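You operate a simulated robot arm through the tools that you are given. There is no shell and no other tool.

Carry out the task below with a simulated robot arm. There is one attempt and no reset: what you move stays moved.

TASK
Put things in order on the console top. At the end: the green herb shaker (marked "THYME") stands where the red rice packet stood; the blue wipe stands on top of the yellow book (marked "WALKS"); the blue milk carton stands where the green herb shaker stood; the red rice packet is on the white plate; whatever was shut is shut again. Leave all else as you found it, and nothing knocked over. Set down upright: rice packet.

The check looks at the end state, three seconds after you hand in, the way a careful person would. Anything else that was tipped, shoved, dropped, spilled or broken makes it a failure.

THE ROBOT
A 7-joint arm with a two-finger parallel gripper, fixed in place. Base frame: the origin is at the foot of the arm, x ahead of it, y to its left, z up; the work surface is at about z = 82. Readings come in cm, degrees, newtons and seconds.
With the tool pointing down near the work surface it reaches from about 30 to 70 cm from the base axis. Its first joint turns from -66.0 to 66.0 degrees. Payload 1.57 kg.
The TCP is the grasp point between the finger pads, 3 cm short of the fingertips. In the tool frame z runs along the fingers and y along their closing line. Largest opening 11 cm; finger width 2.4, thickness 1.2; the body of the gripper, 4.8 by 11.2 cm, starts 7.8 cm behind the TCP.
Orientation is that of the tool frame in the base frame, as a unit quaternion [x, y, z, w]. With the fingers straight down and closing along the base's y, the tool's x points along the base's -x, its y along +y and its z along -z.

THE INTERFACE
- The arm moves only by the tool drive_tool. Its argument "moves" is a list of rows, each an object (a shift or turn left out is 0, a gripper value left out holds the last) with "translation": the shift along the tool's x, y, z in cm, a list of three; "rotation": the turn, a rotation vector about the tool's x, y, z in degrees, a list of three; "fingers": the finger opening in cm, from 0 to 11. In form: [{"translation": [x, y, z], "rotation": [ax, ay, az], "fingers": fingers}, ...]. A call has 1 to 20 rows; each row shifts and turns the commanded pose from where the row before left it, along the tool's axes as they then stand. Each row takes 0.2 s and may step no farther than 5 cm and 8.6 degrees from the row before; otherwise, or with a gripper value out of range, the whole call is refused. A pose out of reach is approached as far as the arm can. The call stops where the force on the tool passes 40 N (or 10 N more than at its start, if that is more) or the arm is blocked; 0.2 s more then pass. Each finger travels about 10.8 cm/s and halts on what it meets, pressing with about 21 N; the grip force reading is that of the motor and also rises with nothing between the fingers. The clock runs only during rows and for 0.2 s after the last one: add rows that do not move to give the fingers time. The reply holds the time, the measured pose of the TCP, the force on the tool along the base axes, the opening and the grip force, in the units named above and with some noise, with the torque about the TCP (base axes, N m) and any sound that the robot's microphone picked up, and new pictures: "show" is both (left out), scene, wrist or none.
- Cameras (640 x 400 px; columns grow to the right, rows downward): "scene" is fixed at [17.74, -41.25, 139.14]; the picture's right is [0.57, -0.82, 0.00], its down [-0.57, -0.39, -0.72] and it looks along [0.59, 0.41, -0.69] (base axes); focal length 272 px, centre (320, 200). "wrist" rides on the gripper at [7, 1.6, -14.1] in the tool frame; the picture's right is [-0.23, 0.97, 0.00], its down [-0.85, -0.20, -0.48] and it looks along [-0.47, -0.11, 0.88] (tool axes); focal length 222 px, centre (320, 200). There is no depth. A picture from a camera that has moved, and an enlarged one, comes with that camera's place and axes in the base frame and with its lens.
- enlarge(camera, box): a new picture of the part [left, top, right, bottom] of that camera's present view, enlarged. It takes no simulated time.
- finish_job(): hands the job in; it is judged then, once.

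Nothing tells you positions but the pictures and the camera data. Unless the task says otherwise, let go and move clear before handing in.

The tools are called after "Emit:" as name(argument=value, ...) on one line, values as JSON. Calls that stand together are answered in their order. drive_tool: Moves the arm, as the interface text tells. Its arguments: {"type":"object","properties":{"moves":{"type":"array","items":{"type":"object","properties":{"translation":{"type":"array","items":{"type":"number"}},"rotation":{"type":"array","items":{"type":"number"}},"fingers":{"type":"number"}}}},"show":{"type":"string","enum":["both","scene","wrist","none"]}},"required":["moves"]} The other tools are called the same way: enlarge (camera, box) takes an enlarged picture of a part of a camera's view; finish_job () hands the job in.

At the start:

```text
t: 0.0
eef_pos: [44.08, 13.7, 109.3]
ee_rot: [0.001, 1.0, 0.0, -0.001]
ft_force: [0.4, -0.1, -0.5]
torque: [0.01, 0.0, 0.01]
finger_gap: 11.01
gripper_force: 0.1
```

scene: 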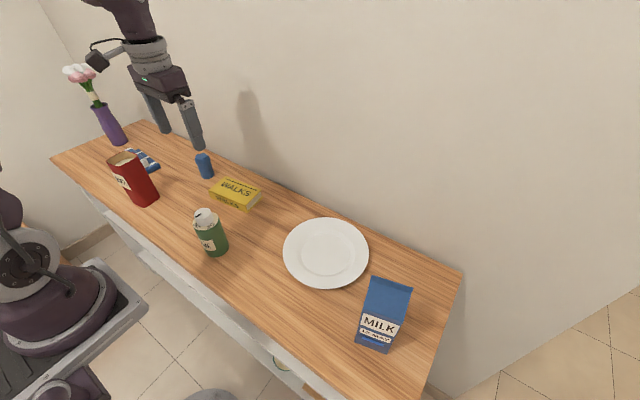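
wrist: 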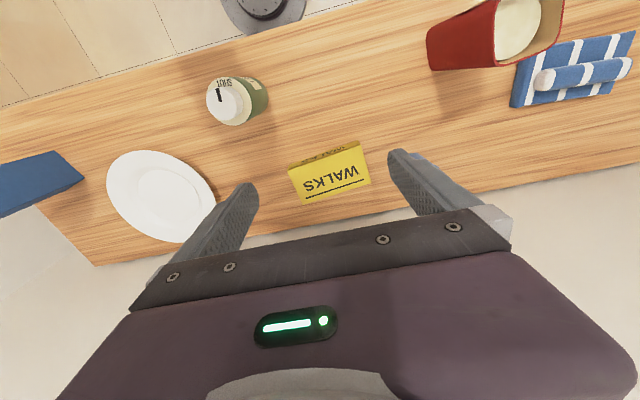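

I see a long console with a vase, a blue-striped cloth item, an open red rice packet, a blue cylinder, a yellow book, a green shaker, a white plate and a blue milk carton. I will take enlarged pictures before moving anything.

Emit:
enlarge(camera="scene", box=[50, 100, 210, 220])

Emit:
enlarge(camera="scene", box=[160, 130, 320, 270])

Emit:
enlarge(camera="scene", box=[270, 200, 480, 400])

Emit:
enlarge(camera="wrist", box=[180, 50, 400, 220])

Emit:
enlarge(camera="wrist", box=[400, 0, 640, 170])

Emit:
enlarge(camera="scene", box=[60, 200, 320, 400])

```text
3.33 times, centred on (130, 160) of scene
camera zoom: at [17.74, -41.25, 139.14], right [0.57, -0.82, 0.0], down [-0.57, -0.39, -0.72], along [0.59, 0.41, -0.69], focal length 905 px, centre (953, 333)
```

zoom: 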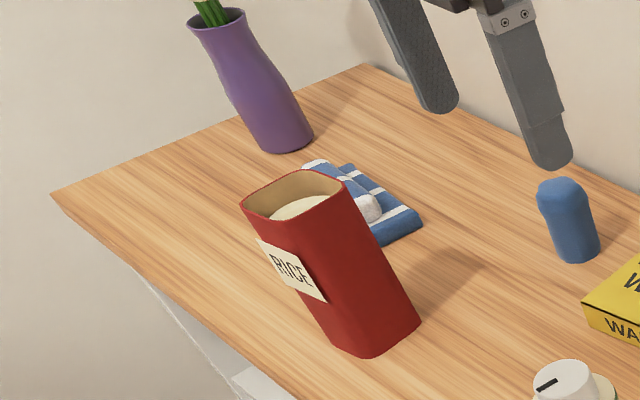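

```text
2.86 times, centred on (240, 200) of scene
camera zoom: at [17.74, -41.25, 139.14], right [0.57, -0.82, 0.0], down [-0.57, -0.39, -0.72], along [0.59, 0.41, -0.69], focal length 776 px, centre (549, 200)
```

zoom: 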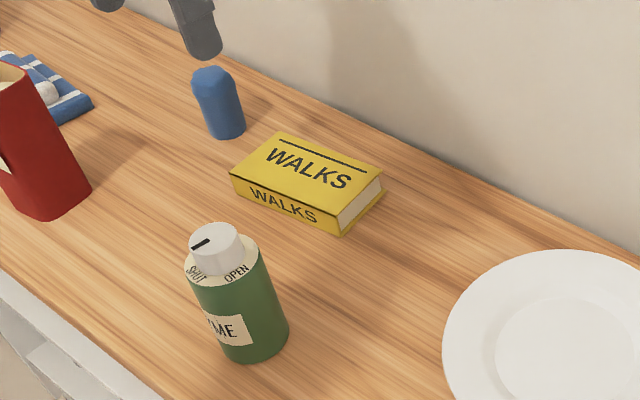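

```text
2.00 times, centred on (375, 300) of scene
camera zoom: at [17.74, -41.25, 139.14], right [0.57, -0.82, 0.0], down [-0.57, -0.39, -0.72], along [0.59, 0.41, -0.69], focal length 543 px, centre (210, 0)
```

zoom: 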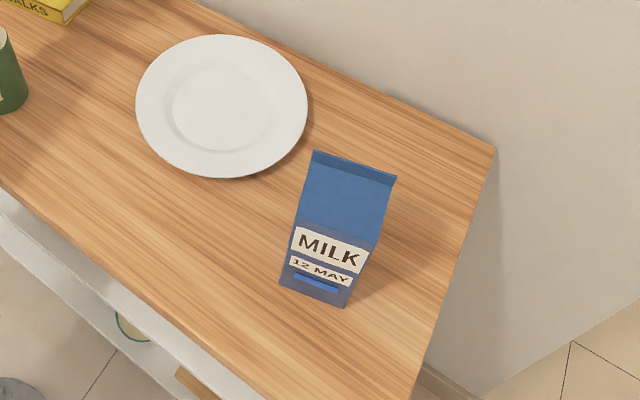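

```text
2.35 times, centred on (290, 135) of wrist
camera zoom: at [37.23, 15.35, 123.4], right [0.23, 0.97, 0.0], down [0.85, -0.2, 0.48], along [0.47, -0.11, -0.88], focal length 523 px, centre (391, 353)
```

zoom: 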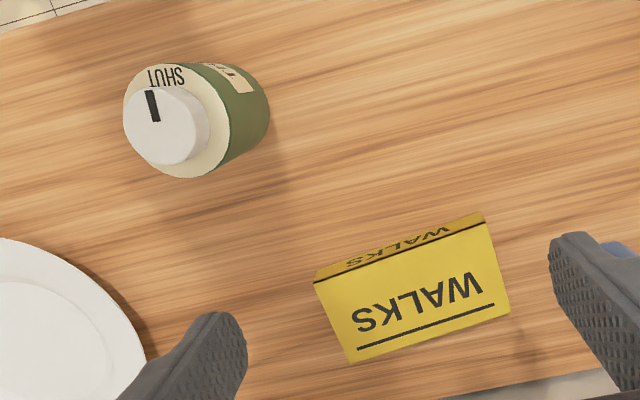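

```text
2.35 times, centred on (520, 85) of wrist
camera zoom: at [37.23, 15.35, 123.4], right [0.23, 0.97, 0.0], down [0.85, -0.2, 0.48], along [0.47, -0.11, -0.88], focal length 523 px, centre (-151, 471)
```

zoom: 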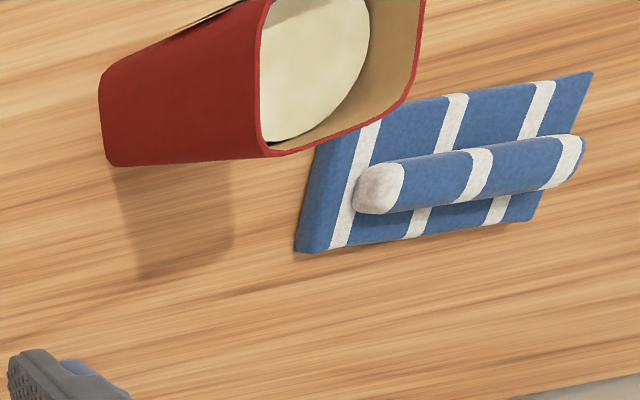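

```text
2.00 times, centred on (190, 300) of scene
camera zoom: at [17.74, -41.25, 139.14], right [0.57, -0.82, 0.0], down [-0.57, -0.39, -0.72], along [0.59, 0.41, -0.69], focal length 543 px, centre (580, 0)
```

zoom: 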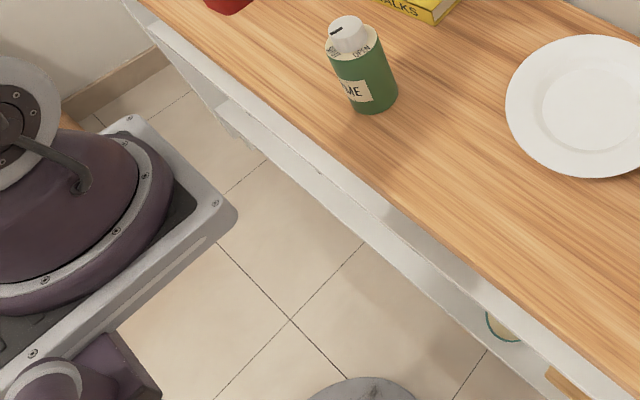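

The striped blue folded cloth with a roll looks like the wipe, and the shaker cap's mark points to SHUT. I estimate rice near (37, 36), shaker (37, 4), plate (52, -19), milk (41, -38), book (51, 12) and cloth (46, 55). Next I move the wrist camera over the rice and the cloth for a better look.

Emit:
drive_tool(moves=[{"translation": [2, 3.7, -0.5]}, {"translation": [2, 3.7, -0.5]}, {"translation": [2, 3.7, -0.5]}, {"translation": [2, 3.7, -0.5]}, {"translation": [2, 3.7, 0]}, {"translation": [2, 3.7, 0]}, {}], show="both")

```text
t: 1.6
eef_pos: [32.07, 35.94, 111.28]
ee_rot: [0.001, 1.0, 0.0, -0.001]
ft_force: [0.0, 0.4, 0.3]
torque: [0.0, -0.02, 0.04]
finger_gap: 11.0
gripper_force: 0.1
camera wrist: at [25.26, 37.59, 125.41], right [0.23, 0.97, 0.0], down [0.85, -0.2, 0.48], along [0.47, -0.11, -0.88], focal length 222 px, centre (320, 200)
```

scene: 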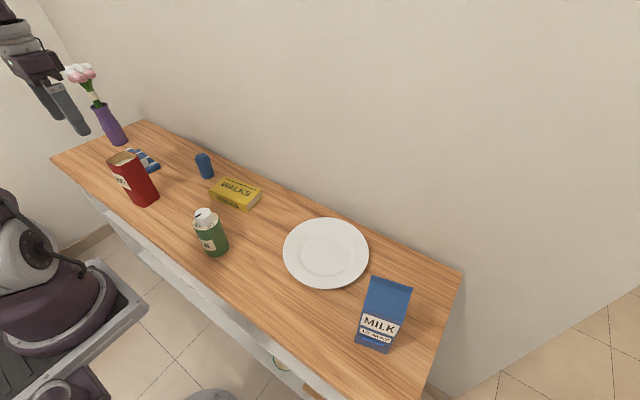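
wrist: 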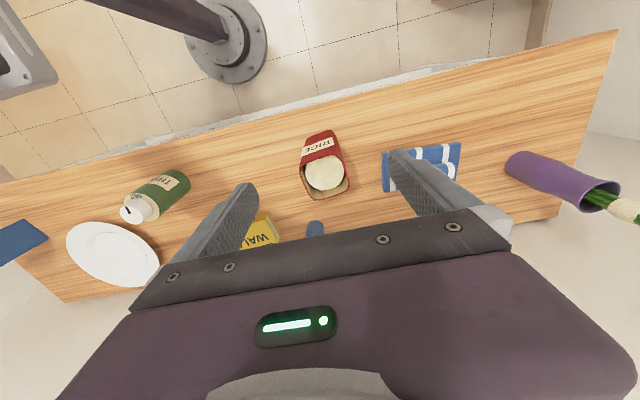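

The rice packet is nearly below the gripper now. I enlarge the wrist view to measure the rice packet and the cloth.

Emit:
enlarge(camera="wrist", box=[260, 110, 400, 220])

Emit:
enlarge(camera="wrist", box=[370, 110, 510, 220])

Emit:
enlarge(camera="wrist", box=[40, 140, 300, 290])

Emit:
enlarge(camera="scene", box=[180, 140, 240, 190])

Emit:
enlarge(camera="scene", box=[90, 130, 180, 215])

```text
3.64 times, centred on (330, 165) of wrist
camera zoom: at [25.26, 37.59, 125.41], right [0.23, 0.97, 0.0], down [0.85, -0.2, 0.48], along [0.47, -0.11, -0.88], focal length 808 px, centre (284, 327)
```

zoom: 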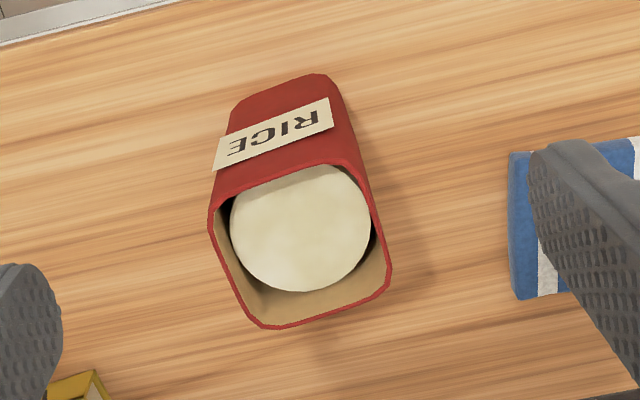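

```text
3.64 times, centred on (440, 165) of wrist
camera zoom: at [25.26, 37.59, 125.41], right [0.23, 0.97, 0.0], down [0.85, -0.2, 0.48], along [0.47, -0.11, -0.88], focal length 808 px, centre (-116, 327)
```

zoom: 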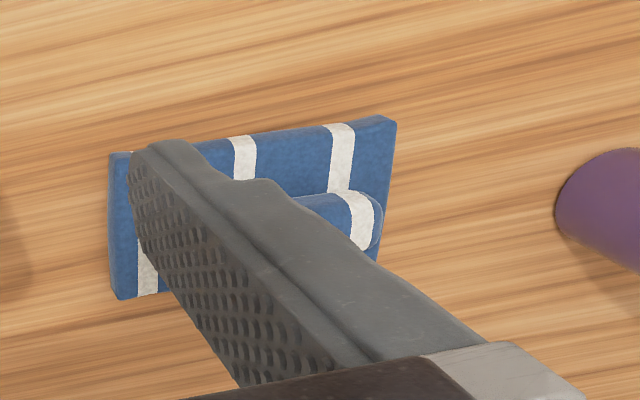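

```text
2.46 times, centred on (170, 215) of wrist
camera zoom: at [25.26, 37.59, 125.41], right [0.23, 0.97, 0.0], down [0.85, -0.2, 0.48], along [0.47, -0.11, -0.88], focal length 547 px, centre (689, 163)
```

zoom: 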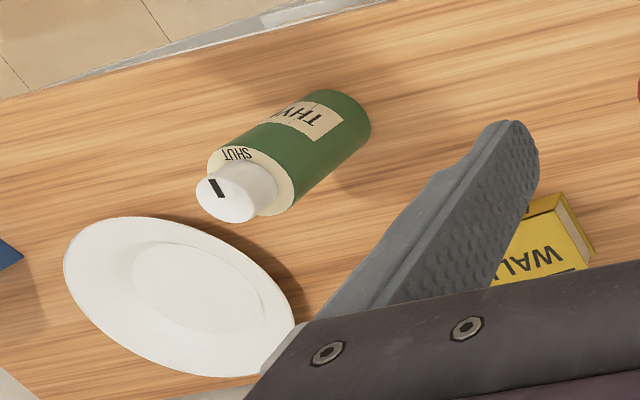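

```text
8.00 times, centred on (210, 165) of scene
camera zoom: at [17.74, -41.25, 139.14], right [0.57, -0.82, 0.0], down [-0.57, -0.39, -0.72], along [0.59, 0.41, -0.69], focal length 2173 px, centre (1200, 480)
```

zoom: 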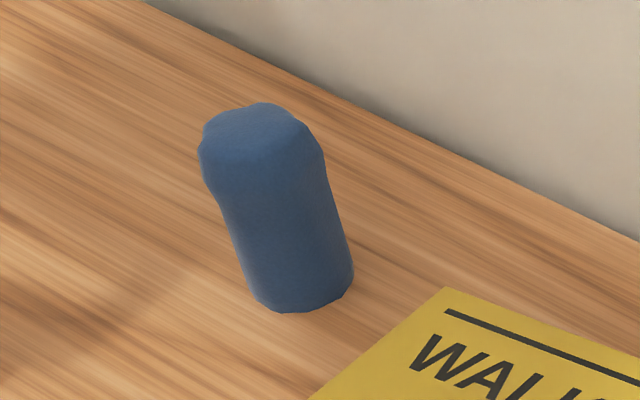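

```text
4.71 times, centred on (135, 172) of scene
camera zoom: at [17.74, -41.25, 139.14], right [0.57, -0.82, 0.0], down [-0.57, -0.39, -0.72], along [0.59, 0.41, -0.69], focal length 1278 px, centre (1191, 329)
```

zoom: 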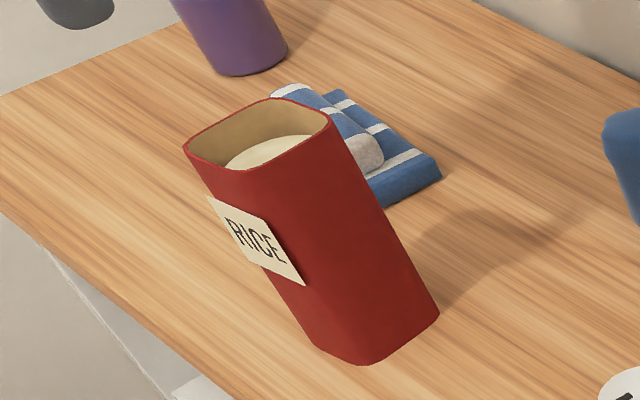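

I want to be sure which blue thing is the wipe, so I look closely at the blue cylinder and the striped cloth with the wrist camera.

Emit:
drive_tool(moves=[{"translation": [-2.5, -1, 0]}, {"translation": [-2.5, -1, 0]}, {"translation": [-2.5, -1, 1]}, {"translation": [0, 0, 2]}, {}], show="wrist")

Emit:
enlarge(camera="wrist", box=[240, 100, 400, 220])

```text
t: 2.8
eef_pos: [39.51, 32.9, 108.31]
ee_rot: [0.0, 1.0, -0.001, -0.001]
ft_force: [0.4, 0.3, -0.5]
torque: [0.0, 0.0, 0.01]
finger_gap: 11.01
gripper_force: 0.0
camera wrist: at [32.68, 34.53, 122.4], right [0.23, 0.97, 0.0], down [0.85, -0.2, 0.48], along [0.47, -0.11, -0.88], focal length 222 px, centre (320, 200)
```

wrist: 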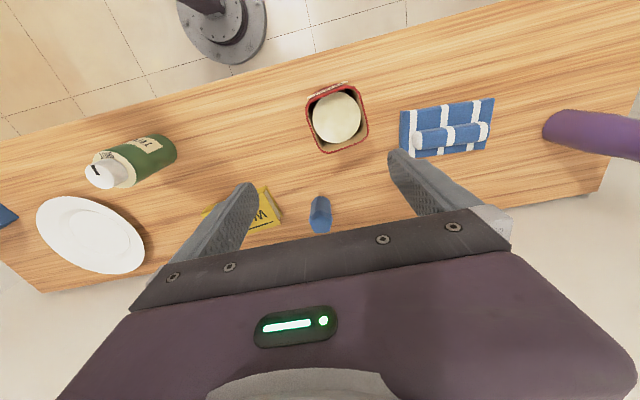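

```text
3.33 times, centred on (320, 160) of wrist
camera zoom: at [32.68, 34.53, 122.4], right [0.23, 0.97, 0.0], down [0.85, -0.2, 0.48], along [0.47, -0.11, -0.88], focal length 740 px, centre (320, 333)
```

zoom: 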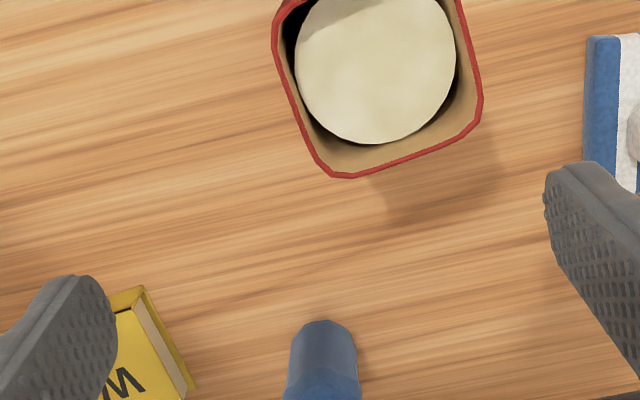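

The blue cylinder is right at the edge of view. I enlarge it and the cloth.

Emit:
enlarge(camera="wrist", box=[290, 185, 354, 240])

Emit:
enlarge(camera="wrist", box=[385, 80, 505, 165])

Emit:
enlarge(camera="wrist", box=[290, 70, 390, 160])

```text
7.27 times, centred on (322, 212) of wrist
camera zoom: at [32.68, 34.53, 122.4], right [0.23, 0.97, 0.0], down [0.85, -0.2, 0.48], along [0.47, -0.11, -0.88], focal length 1615 px, centre (306, 109)
```

zoom: 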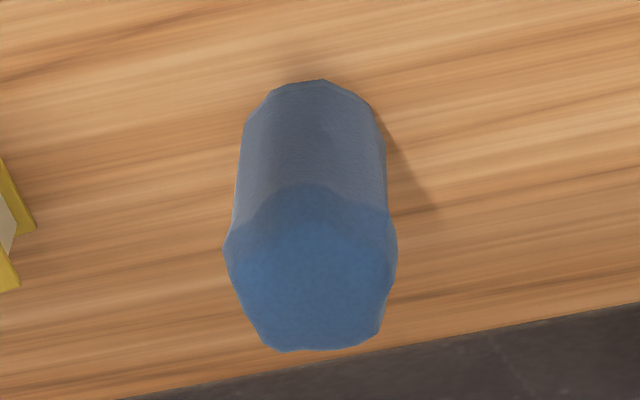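

```text
4.71 times, centred on (445, 122) of wrist
camera zoom: at [32.68, 34.53, 122.4], right [0.23, 0.97, 0.0], down [0.85, -0.2, 0.48], along [0.47, -0.11, -0.88], focal length 1045 px, centre (-268, 565)
```

zoom: 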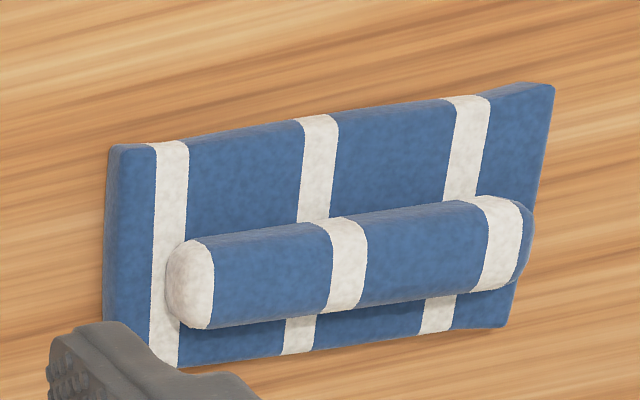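

```text
4.44 times, centred on (340, 115) of wrist
camera zoom: at [32.68, 34.53, 122.4], right [0.23, 0.97, 0.0], down [0.85, -0.2, 0.48], along [0.47, -0.11, -0.88], focal length 987 px, centre (231, 578)
```

zoom: 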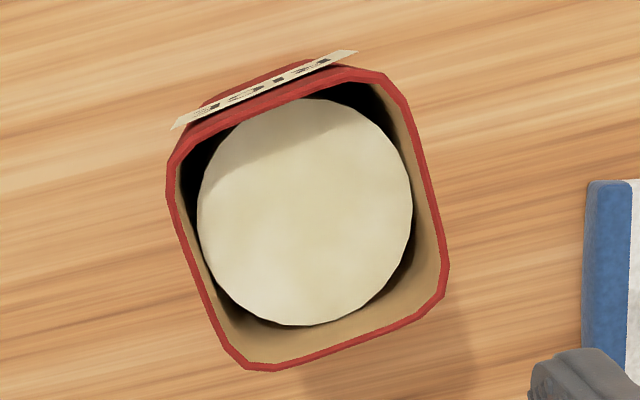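

The rice packet is open, about 6 × 6 cm, centred near (37.0, 35.6), with its top at about z = 97 and a yaw of about +4°. I take the striped folded cloth to be the wipe. I line up over the rice packet and go part of the way down.

Emit:
drive_tool(moves=[{"translation": [2.5, 2.7, 0], "fingers": 11}, {"rotation": [0, 0, -4.3]}, {"translation": [0, 0, 3]}, {"translation": [0, 0, 3]}, {}])

Emit:
enlarge(camera="scene", box=[60, 80, 220, 220])

```text
t: 4.0
eef_pos: [37.28, 35.59, 102.27]
ee_rot: [-0.038, 0.999, 0.0, 0.0]
ft_force: [-0.1, -0.2, 0.5]
torque: [0.0, 0.0, -0.01]
finger_gap: 11.01
gripper_force: 0.0
camera wrist: at [30.24, 36.69, 116.35], right [0.15, 0.99, 0.0], down [0.87, -0.14, 0.48], along [0.47, -0.07, -0.88], focal length 222 px, centre (320, 200)
```

scene: 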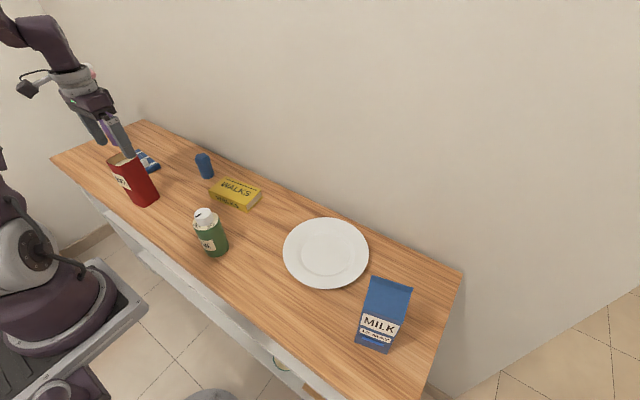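
wrist: 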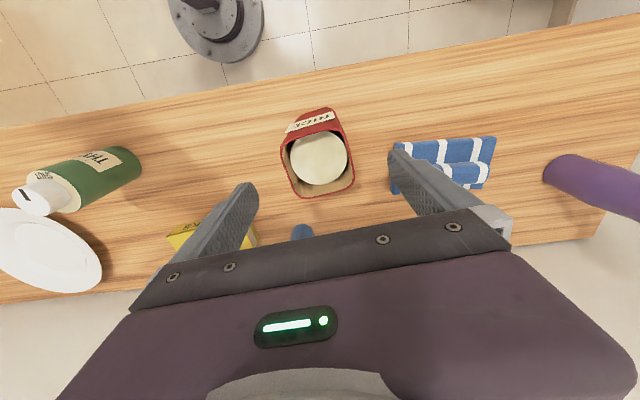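

```text
2.86 times, centred on (140, 150) of scene
camera zoom: at [17.74, -41.25, 139.14], right [0.57, -0.82, 0.0], down [-0.57, -0.39, -0.72], along [0.59, 0.41, -0.69], focal length 776 px, centre (834, 343)
```

zoom: 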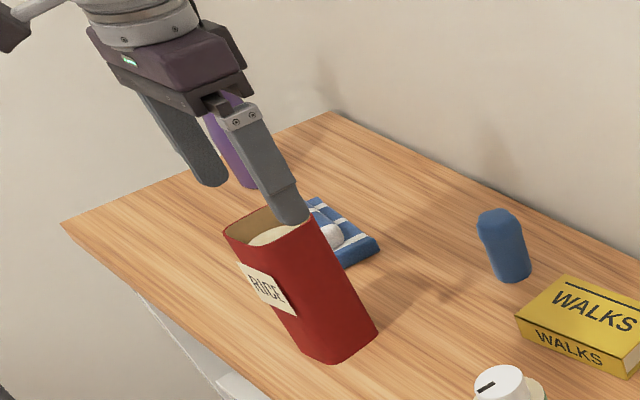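

Emit:
enlarge(camera="wrist", box=[260, 95, 380, 210])

```text
3.48 times, centred on (320, 152) of wrist
camera zoom: at [30.24, 36.69, 116.35], right [0.15, 0.99, 0.0], down [0.87, -0.14, 0.48], along [0.47, -0.07, -0.88], focal length 773 px, centre (320, 365)
```

zoom: 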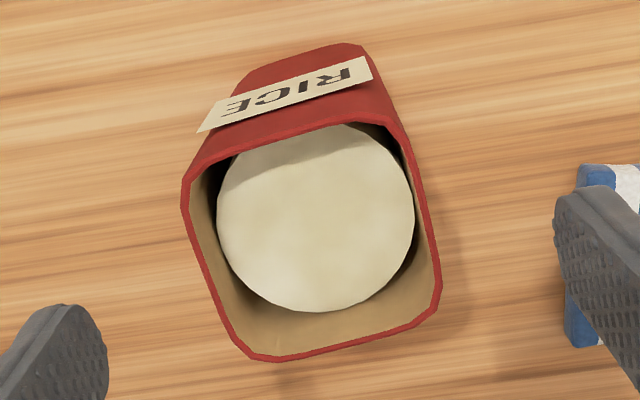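

The packet is centred between the fingers at about (36.8, 35.6), and its yaw matches. I lower to z of about 91.5 and close on it.

Emit:
drive_tool(moves=[{"translation": [0.4, 0, 2.7]}, {"translation": [0, 0, 2.7]}, {"translation": [0, 0, 2.7]}, {"translation": [0, 0, 2.7]}, {}], show="both")

```text
t: 5.2
eef_pos: [36.68, 35.76, 91.49]
ee_rot: [-0.037, 0.999, -0.001, 0.0]
ft_force: [-0.4, 0.2, -0.2]
torque: [0.01, 0.02, 0.0]
finger_gap: 11.0
gripper_force: 0.1
camera wrist: at [29.69, 36.71, 105.59], right [0.15, 0.99, 0.0], down [0.87, -0.14, 0.48], along [0.47, -0.07, -0.88], focal length 222 px, centre (320, 200)
```

scene: 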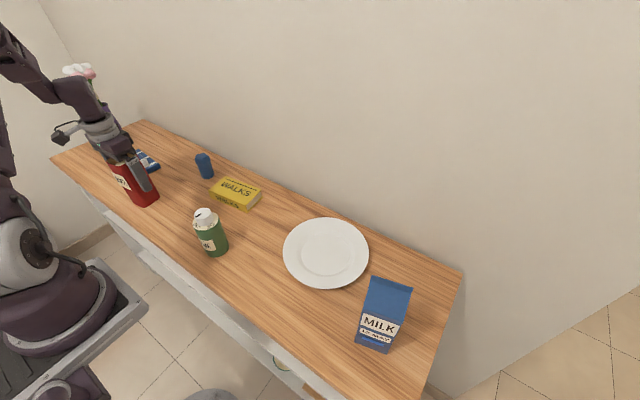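
wrist: 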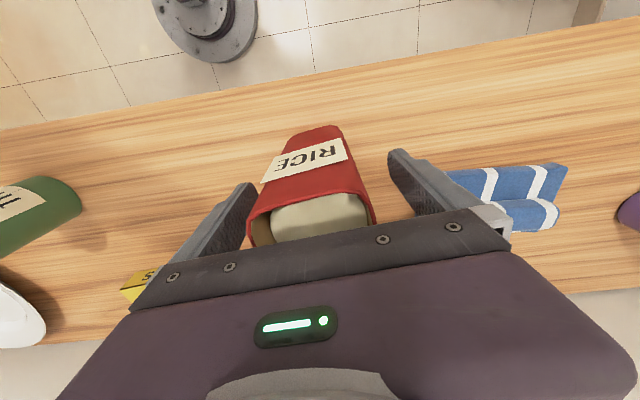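

The fingers straddle the packet with room on both sides. I close gently.

Emit:
drive_tool(moves=[{"fingers": 7.5}, {"fingers": 6.5}, {"fingers": 5}, {}, {}], show="both")

```text
t: 6.4
eef_pos: [36.63, 35.59, 91.46]
ee_rot: [-0.037, 0.999, 0.0, 0.0]
ft_force: [-0.4, -0.6, -0.1]
torque: [-0.05, 0.03, 0.06]
finger_gap: 6.25
gripper_force: 21.2
camera wrist: at [29.69, 36.71, 105.62], right [0.15, 0.99, 0.0], down [0.87, -0.14, 0.48], along [0.47, -0.07, -0.88], focal length 222 px, centre (320, 200)
```

scene: 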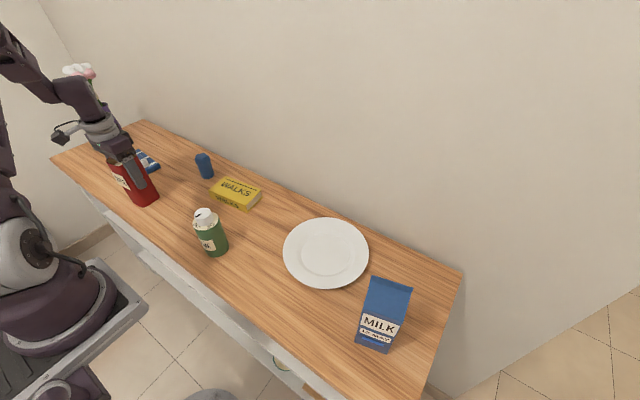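
wrist: 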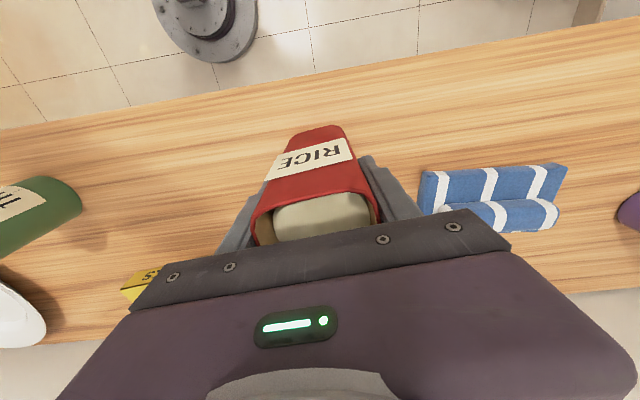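

The packet is gripped with a gap of 6.25 cm. I lift slowly and check it holds.

Emit:
drive_tool(moves=[{"translation": [0, 0, -0.7]}, {"translation": [0, 0, -1.5]}, {"translation": [0, 0, -2]}, {"translation": [0, 0, -2.5]}, {"translation": [0, 0, -2.5]}, {"translation": [0, 0, -2.5]}, {"translation": [0, 0, -2.5]}, {"translation": [0, 0, -2]}, {}], show="both")

```text
t: 8.4
eef_pos: [36.69, 35.64, 107.77]
ee_rot: [-0.038, 0.999, 0.0, -0.001]
ft_force: [-0.8, 0.5, -2.0]
torque: [0.01, 0.0, -0.03]
finger_gap: 6.26
gripper_force: 21.2
camera wrist: at [29.76, 36.72, 121.93], right [0.15, 0.99, 0.0], down [0.87, -0.14, 0.48], along [0.47, -0.07, -0.88], focal length 222 px, centre (320, 200)
```

scene: 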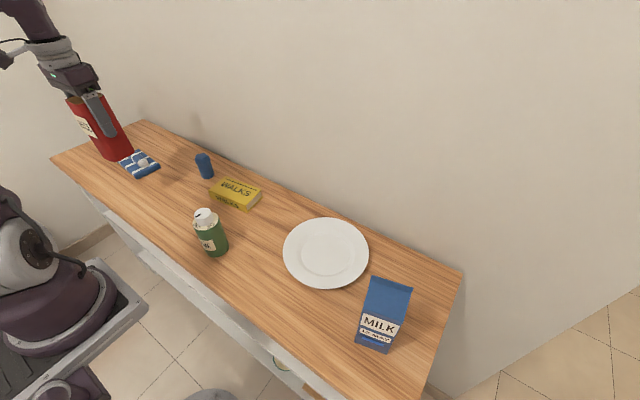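
wrist: 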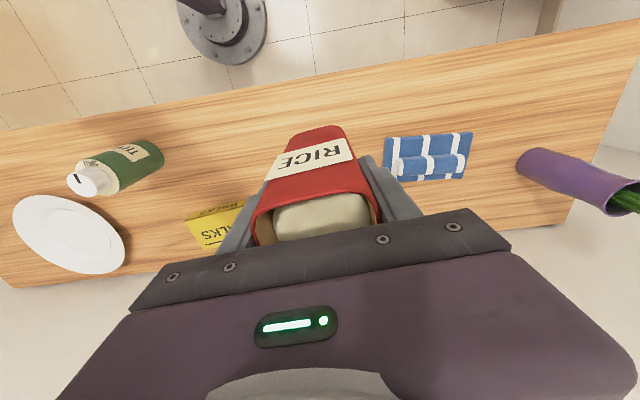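

The packet is held firmly and weighs about 0.2 kg. I carry it level and slowly to above the plate, keeping its base at about z = 98, above everything in the way.

Emit:
drive_tool(moves=[{"translation": [-0.2, -1.2, 0]}, {"translation": [-0.4, -2.2, 0]}, {"translation": [-0.55, -3.1, 0]}, {"translation": [-0.55, -3.1, 0]}, {"translation": [-0.55, -3.1, 0]}, {"translation": [-0.55, -3.1, 0]}, {"translation": [-0.55, -3.1, 0]}, {"translation": [-0.55, -3.1, 0]}, {"translation": [-0.55, -3.1, 0]}, {"translation": [-0.55, -3.1, 0]}, {"translation": [-0.55, -3.1, 0]}, {"translation": [-0.55, -3.1, 0]}, {"translation": [-0.55, -3.1, 0]}, {"translation": [-0.55, -3.1, 0]}, {"translation": [-0.55, -3.1, 0]}, {"translation": [-0.55, -3.1, 0]}, {"translation": [-0.55, -3.1, 0]}, {"translation": [-0.55, -3.1, 0]}, {"translation": [-0.4, -2.2, 0]}, {"translation": [-0.2, -1.1, 0]}], show="both")

```text
t: 12.6
eef_pos: [50.7, -19.92, 107.56]
ee_rot: [-0.037, 0.999, -0.001, 0.0]
ft_force: [-0.7, 0.4, -2.7]
torque: [0.03, 0.0, 0.03]
finger_gap: 6.26
gripper_force: 21.5
camera wrist: at [43.9, -18.8, 121.77], right [0.15, 0.99, 0.0], down [0.87, -0.14, 0.48], along [0.47, -0.07, -0.88], focal length 222 px, centre (320, 200)
```

scene: 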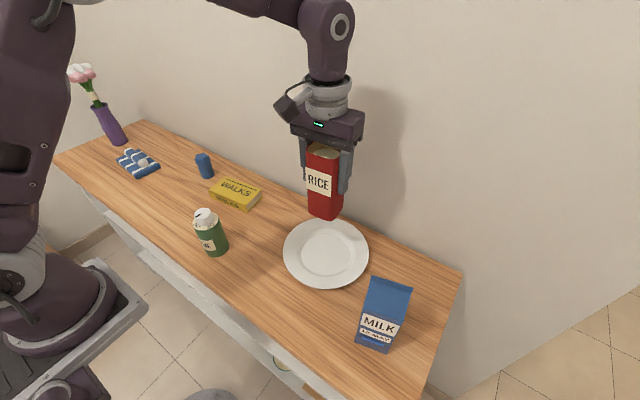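
wrist: 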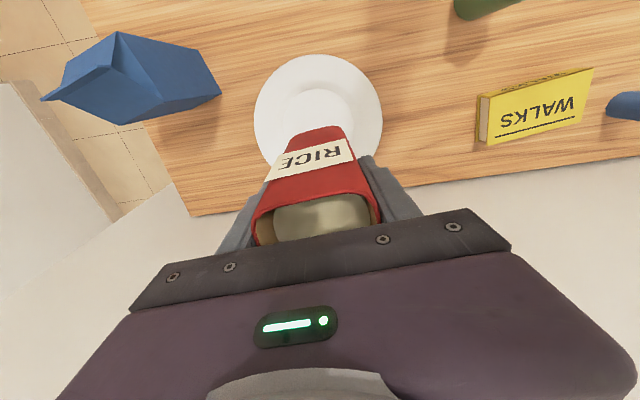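

Emit:
enlarge(camera="wrist", box=[240, 40, 400, 180])

Emit:
enlarge(camera="scene", box=[260, 140, 400, 300])

```text
2.86 times, centred on (320, 110) of wrist
camera zoom: at [43.9, -18.8, 121.77], right [0.15, 0.99, 0.0], down [0.87, -0.14, 0.48], along [0.47, -0.07, -0.88], focal length 635 px, centre (320, 457)
```

zoom: 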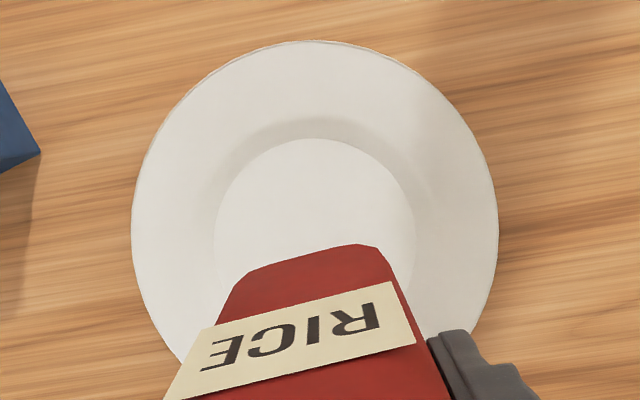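

```text
2.50 times, centred on (330, 220) of scene
camera zoom: at [17.74, -41.25, 139.14], right [0.57, -0.82, 0.0], down [-0.57, -0.39, -0.72], along [0.59, 0.41, -0.69], focal length 679 px, centre (295, 150)
```

zoom: 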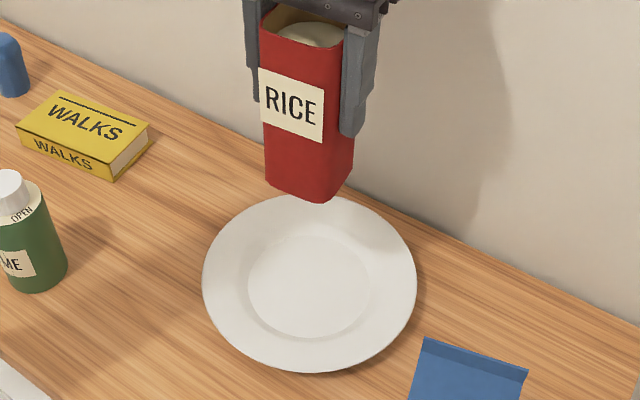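

The packet hangs straight over the plate's centre, near (50.8, -19.9). I lower it to just above the plate.

Emit:
drive_tool(moves=[{"translation": [0, 0, 1.5]}, {"translation": [0, 0, 2.5]}, {"translation": [0, 0, 2.5]}, {"translation": [0, 0, 2.5]}, {"translation": [0, 0, 2]}, {"translation": [0, 0, 1.5]}, {"translation": [0, 0, 0.8]}, {}], show="both")

Emit:
enlarge(camera="scene", box=[260, 160, 400, 300])

```text
t: 14.4
eef_pos: [50.84, -19.89, 94.31]
ee_rot: [-0.038, 0.999, 0.001, 0.0]
ft_force: [-0.6, -0.1, -1.6]
torque: [0.04, 0.03, 0.0]
finger_gap: 6.21
gripper_force: 21.0
camera wrist: at [43.89, -18.67, 108.52], right [0.15, 0.99, 0.0], down [0.87, -0.14, 0.48], along [0.47, -0.07, -0.88], focal length 222 px, centre (320, 200)
```

scene: 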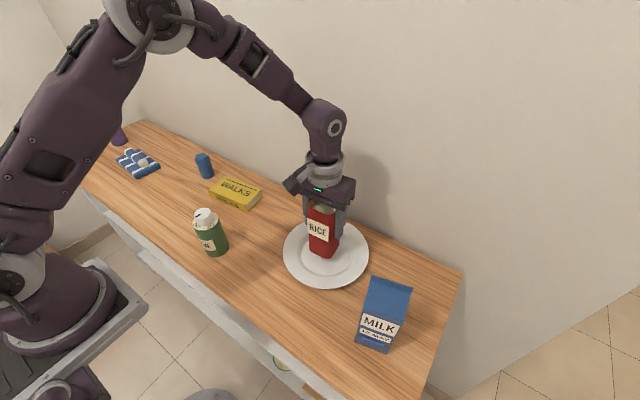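
wrist: 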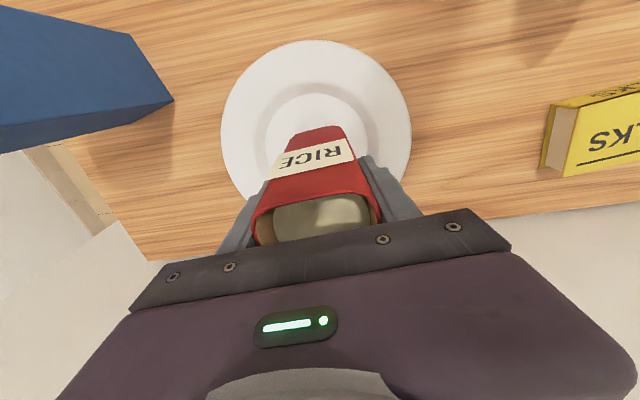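

```text
2.86 times, centred on (330, 230) of scene
camera zoom: at [17.74, -41.25, 139.14], right [0.57, -0.82, 0.0], down [-0.57, -0.39, -0.72], along [0.59, 0.41, -0.69], focal length 776 px, centre (291, 114)
```

zoom: 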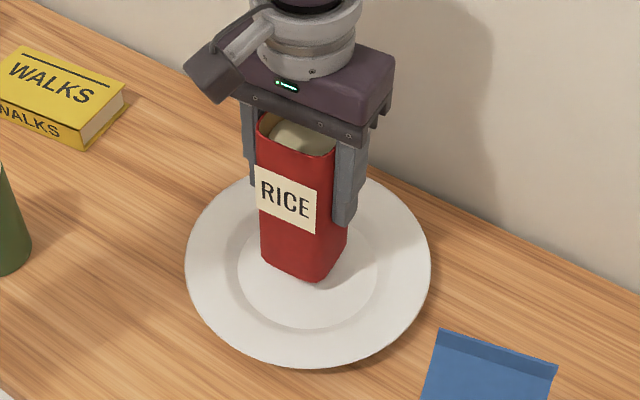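

It is centred over the plate's flat part. I lower in small steps until it touches.

Emit:
drive_tool(moves=[{"translation": [0, 0, 0.4]}, {"translation": [0, 0, 0.4]}, {"translation": [0, 0, 0.3]}, {}], show="none")

```text
t: 15.4
eef_pos: [50.76, -19.85, 93.26]
ee_rot: [-0.037, 0.999, 0.0, 0.0]
ft_force: [-0.7, -0.4, -3.2]
torque: [0.0, 0.03, -0.02]
finger_gap: 6.18
gripper_force: 21.0
```

Emit:
drive_tool(moves=[{"translation": [0, 0, 0.2]}, {"translation": [0, 0, 0.2]}, {}], show="none")

```text
t: 16.2
eef_pos: [50.69, -19.89, 92.93]
ee_rot: [-0.037, 0.999, 0.0, 0.0]
ft_force: [-0.1, 0.7, -3.3]
torque: [0.0, -0.01, 0.0]
finger_gap: 6.19
gripper_force: 21.3
```

Emit:
drive_tool(moves=[{"translation": [0, 0, 0.2]}, {}], show="none")

```text
t: 16.8
eef_pos: [50.81, -19.78, 92.63]
ee_rot: [-0.038, 0.999, -0.001, 0.001]
ft_force: [0.5, -0.1, -2.7]
torque: [0.01, 0.0, 0.0]
finger_gap: 6.21
gripper_force: 21.0
```

Emit:
drive_tool(moves=[{"translation": [0, 0, 0.2]}, {}], show="none")

Emit:
drive_tool(moves=[{"translation": [0, 0, 0.2]}, {}], show="scene")

Emit:
enlarge(camera="scene", box=[280, 190, 380, 290])

```text
t: 17.4
eef_pos: [50.77, -19.83, 92.37]
ee_rot: [-0.038, 0.999, -0.001, 0.0]
ft_force: [0.1, 0.3, -2.5]
torque: [-0.01, 0.03, 0.0]
finger_gap: 6.22
gripper_force: 20.9
```

```text
t: 18.0
eef_pos: [50.7, -19.84, 92.29]
ee_rot: [-0.038, 0.999, 0.0, 0.0]
ft_force: [0.8, 0.1, -2.8]
torque: [0.0, 0.02, 0.03]
finger_gap: 6.19
gripper_force: 21.2
```

scene: 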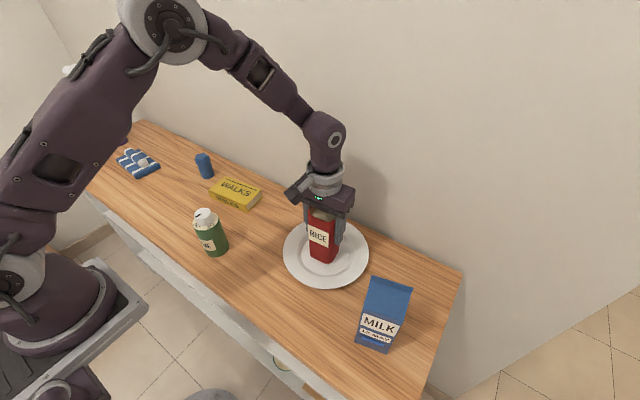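

```text
4.00 times, centred on (330, 240) of scene
camera zoom: at [17.74, -41.25, 139.14], right [0.57, -0.82, 0.0], down [-0.57, -0.39, -0.72], along [0.59, 0.41, -0.69], focal length 1086 px, centre (280, 40)
```

zoom: 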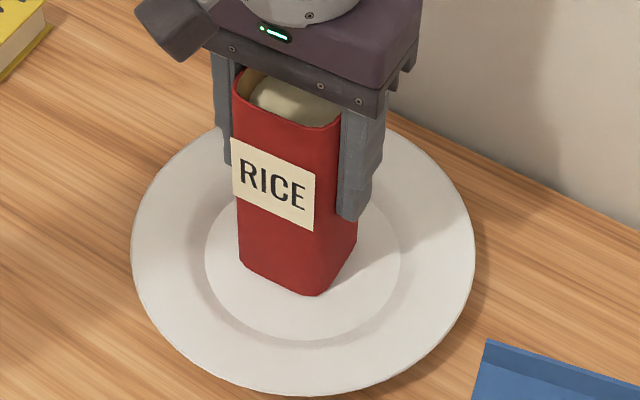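

There is no contact yet, so I continue in small steps.

Emit:
drive_tool(moves=[{"translation": [0, 0, 0.15]}, {}], show="none")

Emit:
drive_tool(moves=[{"translation": [0, 0, 0.15]}, {}], show="none")

Emit:
drive_tool(moves=[{"translation": [0, 0, 0.1]}, {}], show="none")

```text
t: 18.6
eef_pos: [50.8, -19.8, 92.22]
ee_rot: [-0.038, 0.999, 0.0, 0.0]
ft_force: [0.4, -0.3, -2.6]
torque: [-0.01, 0.02, -0.01]
finger_gap: 6.19
gripper_force: 21.1
```

```text
t: 19.2
eef_pos: [50.86, -19.8, 92.03]
ee_rot: [-0.038, 0.999, 0.0, 0.0]
ft_force: [0.1, -0.5, 4.5]
torque: [0.16, 0.05, 0.07]
finger_gap: 6.18
gripper_force: 20.6
```

```text
t: 19.8
eef_pos: [50.78, -19.77, 91.94]
ee_rot: [-0.037, 0.999, -0.001, 0.001]
ft_force: [-0.9, 2.0, 17.4]
torque: [0.35, -0.03, 0.31]
finger_gap: 6.19
gripper_force: 20.8
```

Contact is made. I ease off a little and then open the fingers.

Emit:
drive_tool(moves=[{"translation": [0, 0, -0.1]}, {}, {"fingers": 7}, {"fingers": 8}, {"fingers": 9.5}, {"fingers": 11}, {}], show="both")

Emit:
enlarge(camera="scene", box=[280, 190, 380, 290])

```text
t: 21.4
eef_pos: [50.74, -19.71, 92.13]
ee_rot: [-0.038, 0.999, 0.0, 0.0]
ft_force: [0.0, 0.4, -0.8]
torque: [0.01, 0.0, -0.02]
finger_gap: 11.02
gripper_force: 0.1
camera wrist: at [43.9, -18.68, 106.13], right [0.15, 0.99, 0.0], down [0.87, -0.14, 0.48], along [0.47, -0.07, -0.88], focal length 222 px, centre (320, 200)
```

scene: 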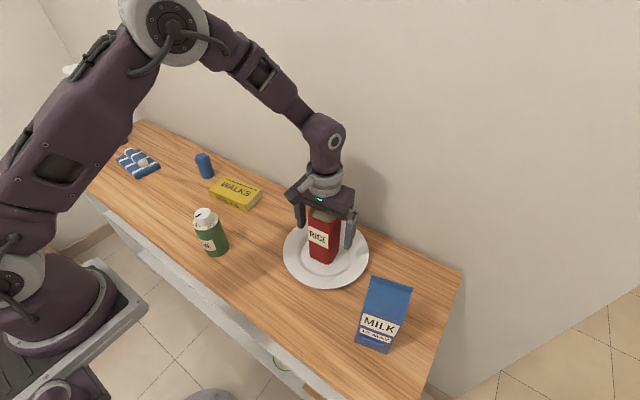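
wrist: 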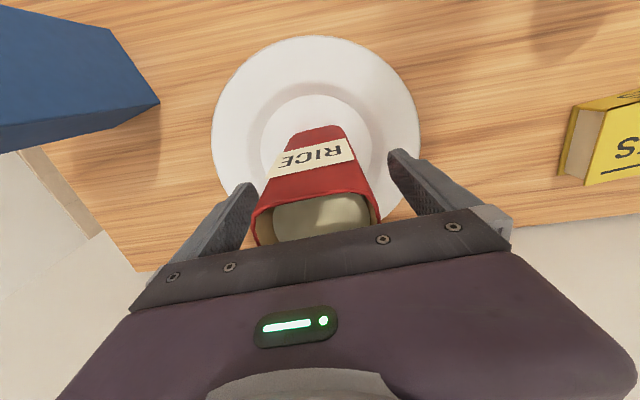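

```text
4.00 times, centred on (330, 240) of scene
camera zoom: at [17.74, -41.25, 139.14], right [0.57, -0.82, 0.0], down [-0.57, -0.39, -0.72], along [0.59, 0.41, -0.69], focal length 1086 px, centre (280, 40)
```

zoom: 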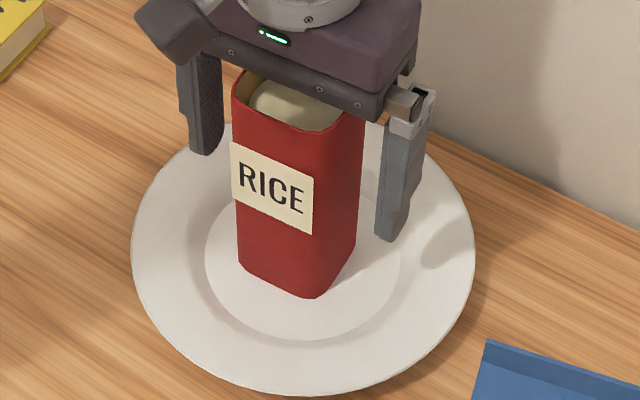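

The rice stands upright on the plate. I rise straight up and move to view the shaker from above.

Emit:
drive_tool(moves=[{"translation": [0, 0, -2]}, {"translation": [0, 0, -3]}, {"translation": [0, 0, -4]}, {"translation": [0, 0, -4]}, {"translation": [0, 0, -4]}, {"translation": [1.86, 3.11, 0]}, {"translation": [1.86, 3.11, 0]}, {"translation": [1.86, 3.11, 0]}, {"translation": [1.86, 3.11, 0]}, {"translation": [1.86, 3.11, 0]}, {"translation": [1.86, 3.11, 0]}, {"translation": [1.86, 3.11, 0]}, {"translation": [1.86, 3.11, 0]}, {}], show="both")

Emit:
enlarge(camera="wrist", box=[240, 80, 400, 220])

```text
t: 24.4
eef_pos: [34.28, 3.89, 108.96]
ee_rot: [-0.037, 0.999, 0.001, -0.001]
ft_force: [0.4, 0.2, -0.1]
torque: [-0.04, -0.01, 0.0]
finger_gap: 11.0
gripper_force: 0.0
camera wrist: at [27.34, 5.06, 123.04], right [0.15, 0.99, 0.0], down [0.87, -0.14, 0.48], along [0.47, -0.07, -0.88], focal length 222 px, centre (320, 200)
```

scene: 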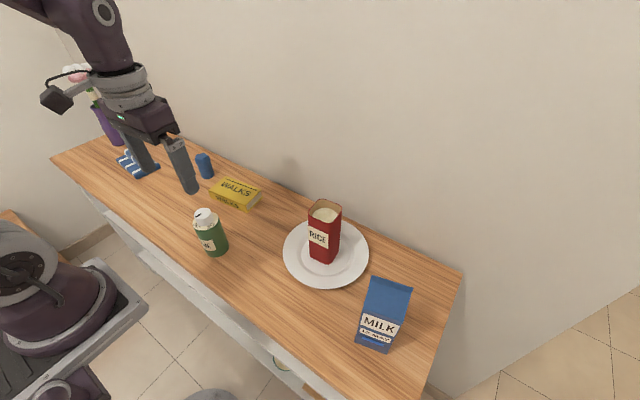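
wrist: 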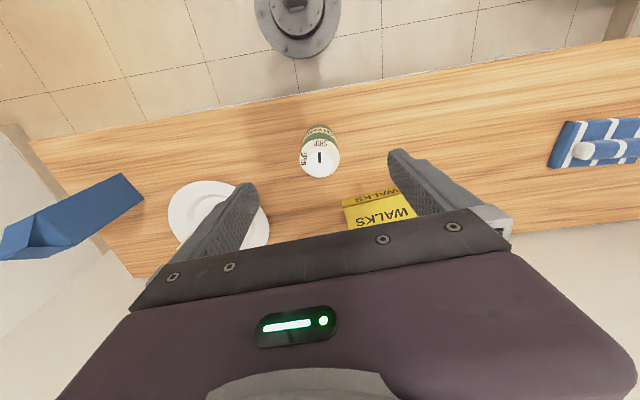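

```text
2.86 times, centred on (320, 150) of wrist
camera zoom: at [27.34, 5.06, 123.04], right [0.15, 0.99, 0.0], down [0.87, -0.14, 0.48], along [0.47, -0.07, -0.88], focal length 635 px, centre (320, 343)
```

zoom: 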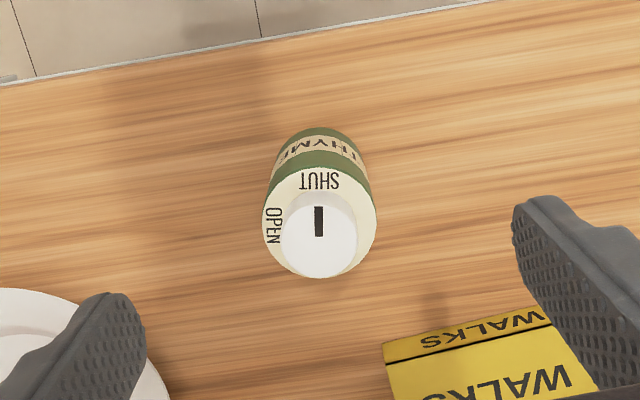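

The shaker is centred near (36.9, 3.7), about 5.7 cm across, with its cap top at z of about 95 and the cap at SHUT. I centre over it and descend around the body, keeping the palm clear of the cap.

Emit:
drive_tool(moves=[{"translation": [-2.58, -0.39, 0]}, {"translation": [0, 0, 3]}, {"translation": [0, 0, 3]}, {"translation": [0, 0, 3]}, {}], show="both")

Emit:
enlarge(camera="wrist", box=[240, 80, 400, 220])

Emit:
enlarge(camera="scene", box=[160, 130, 320, 270])

```text
t: 25.6
eef_pos: [36.74, 3.66, 100.14]
ee_rot: [-0.037, 0.999, 0.0, -0.001]
ft_force: [-0.1, -0.3, 0.2]
torque: [-0.01, 0.01, -0.02]
finger_gap: 10.99
gripper_force: 0.1
camera wrist: at [29.82, 4.69, 114.39], right [0.15, 0.99, 0.0], down [0.87, -0.14, 0.48], along [0.47, -0.07, -0.88], focal length 222 px, centre (320, 200)
```

scene: 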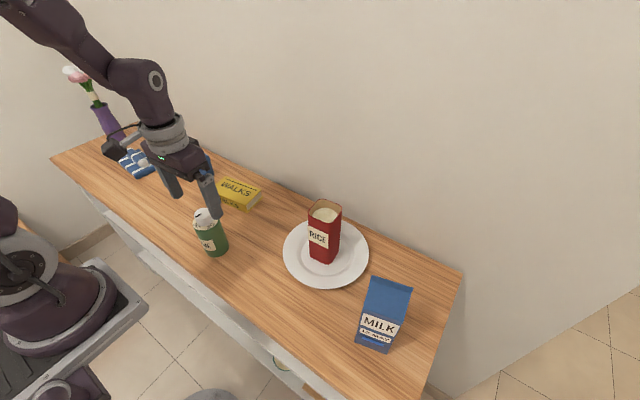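
wrist: 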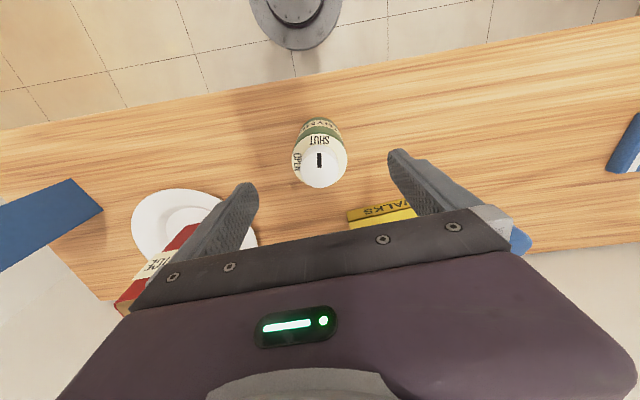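

```text
2.86 times, centred on (320, 150) of wrist
camera zoom: at [29.82, 4.69, 114.39], right [0.15, 0.99, 0.0], down [0.87, -0.14, 0.48], along [0.47, -0.07, -0.88], focal length 635 px, centre (320, 343)
```

zoom: 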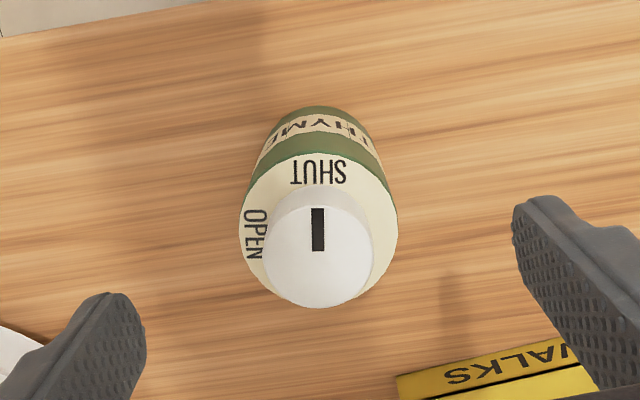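

```text
2.86 times, centred on (240, 200) of scene
camera zoom: at [17.74, -41.25, 139.14], right [0.57, -0.82, 0.0], down [-0.57, -0.39, -0.72], along [0.59, 0.41, -0.69], focal length 776 px, centre (549, 200)
```

zoom: 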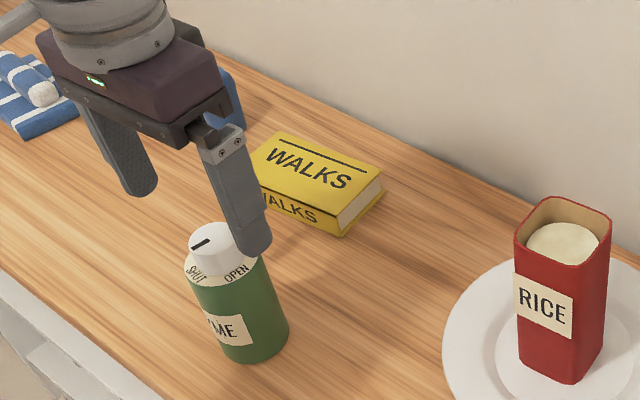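

The shaker is centred between the fingers. I descend to z of about 89.2 and then close on the body.

Emit:
drive_tool(moves=[{"translation": [-0.1, 0, 2.8]}, {"translation": [0, 0, 2.8]}, {"translation": [0, 0, 2.8]}, {"translation": [0, 0, 1.6]}, {"translation": [0, 0, 0.9]}, {}], show="both")

Emit:
enlarge(camera="scene", box=[160, 150, 280, 270])

```text
t: 27.0
eef_pos: [36.65, 3.56, 89.08]
ee_rot: [-0.037, 0.999, 0.0, 0.0]
ft_force: [-0.5, 0.0, 0.6]
torque: [0.01, -0.02, 0.01]
finger_gap: 11.01
gripper_force: 0.0
camera wrist: at [29.78, 4.66, 103.3], right [0.15, 0.99, 0.0], down [0.87, -0.14, 0.48], along [0.47, -0.07, -0.88], focal length 222 px, centre (320, 200)
```

scene: 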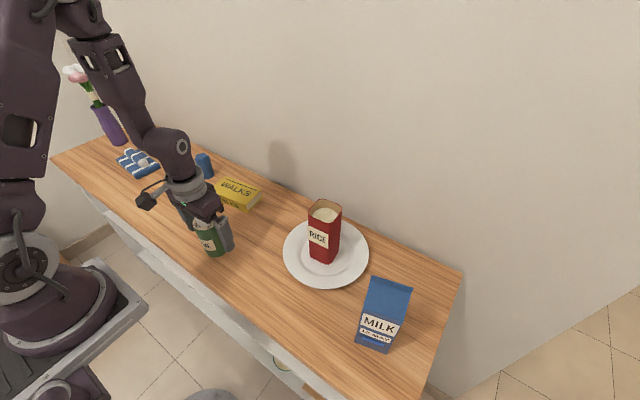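
wrist: 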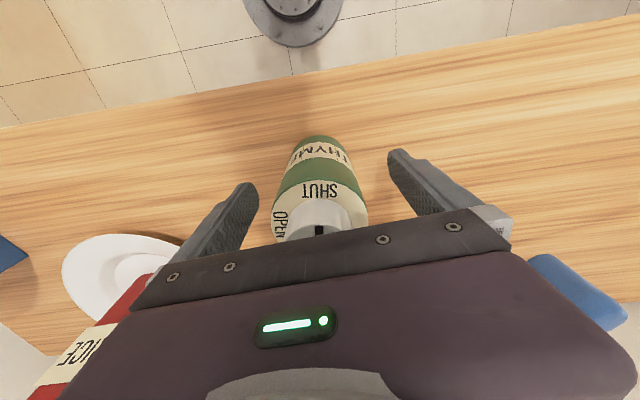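

```text
3.33 times, centred on (220, 210) of scene
camera zoom: at [17.74, -41.25, 139.14], right [0.57, -0.82, 0.0], down [-0.57, -0.39, -0.72], along [0.59, 0.41, -0.69], focal length 905 px, centre (653, 167)
```

zoom: 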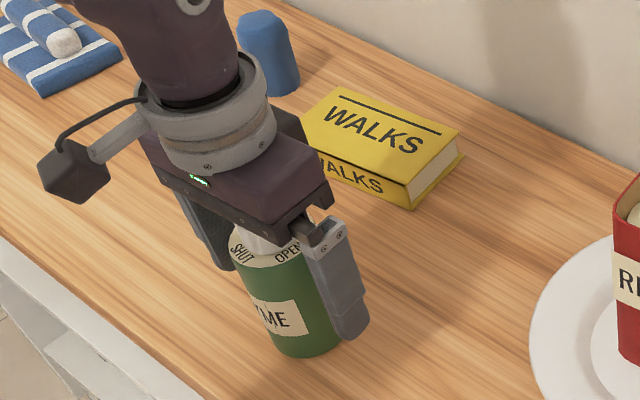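

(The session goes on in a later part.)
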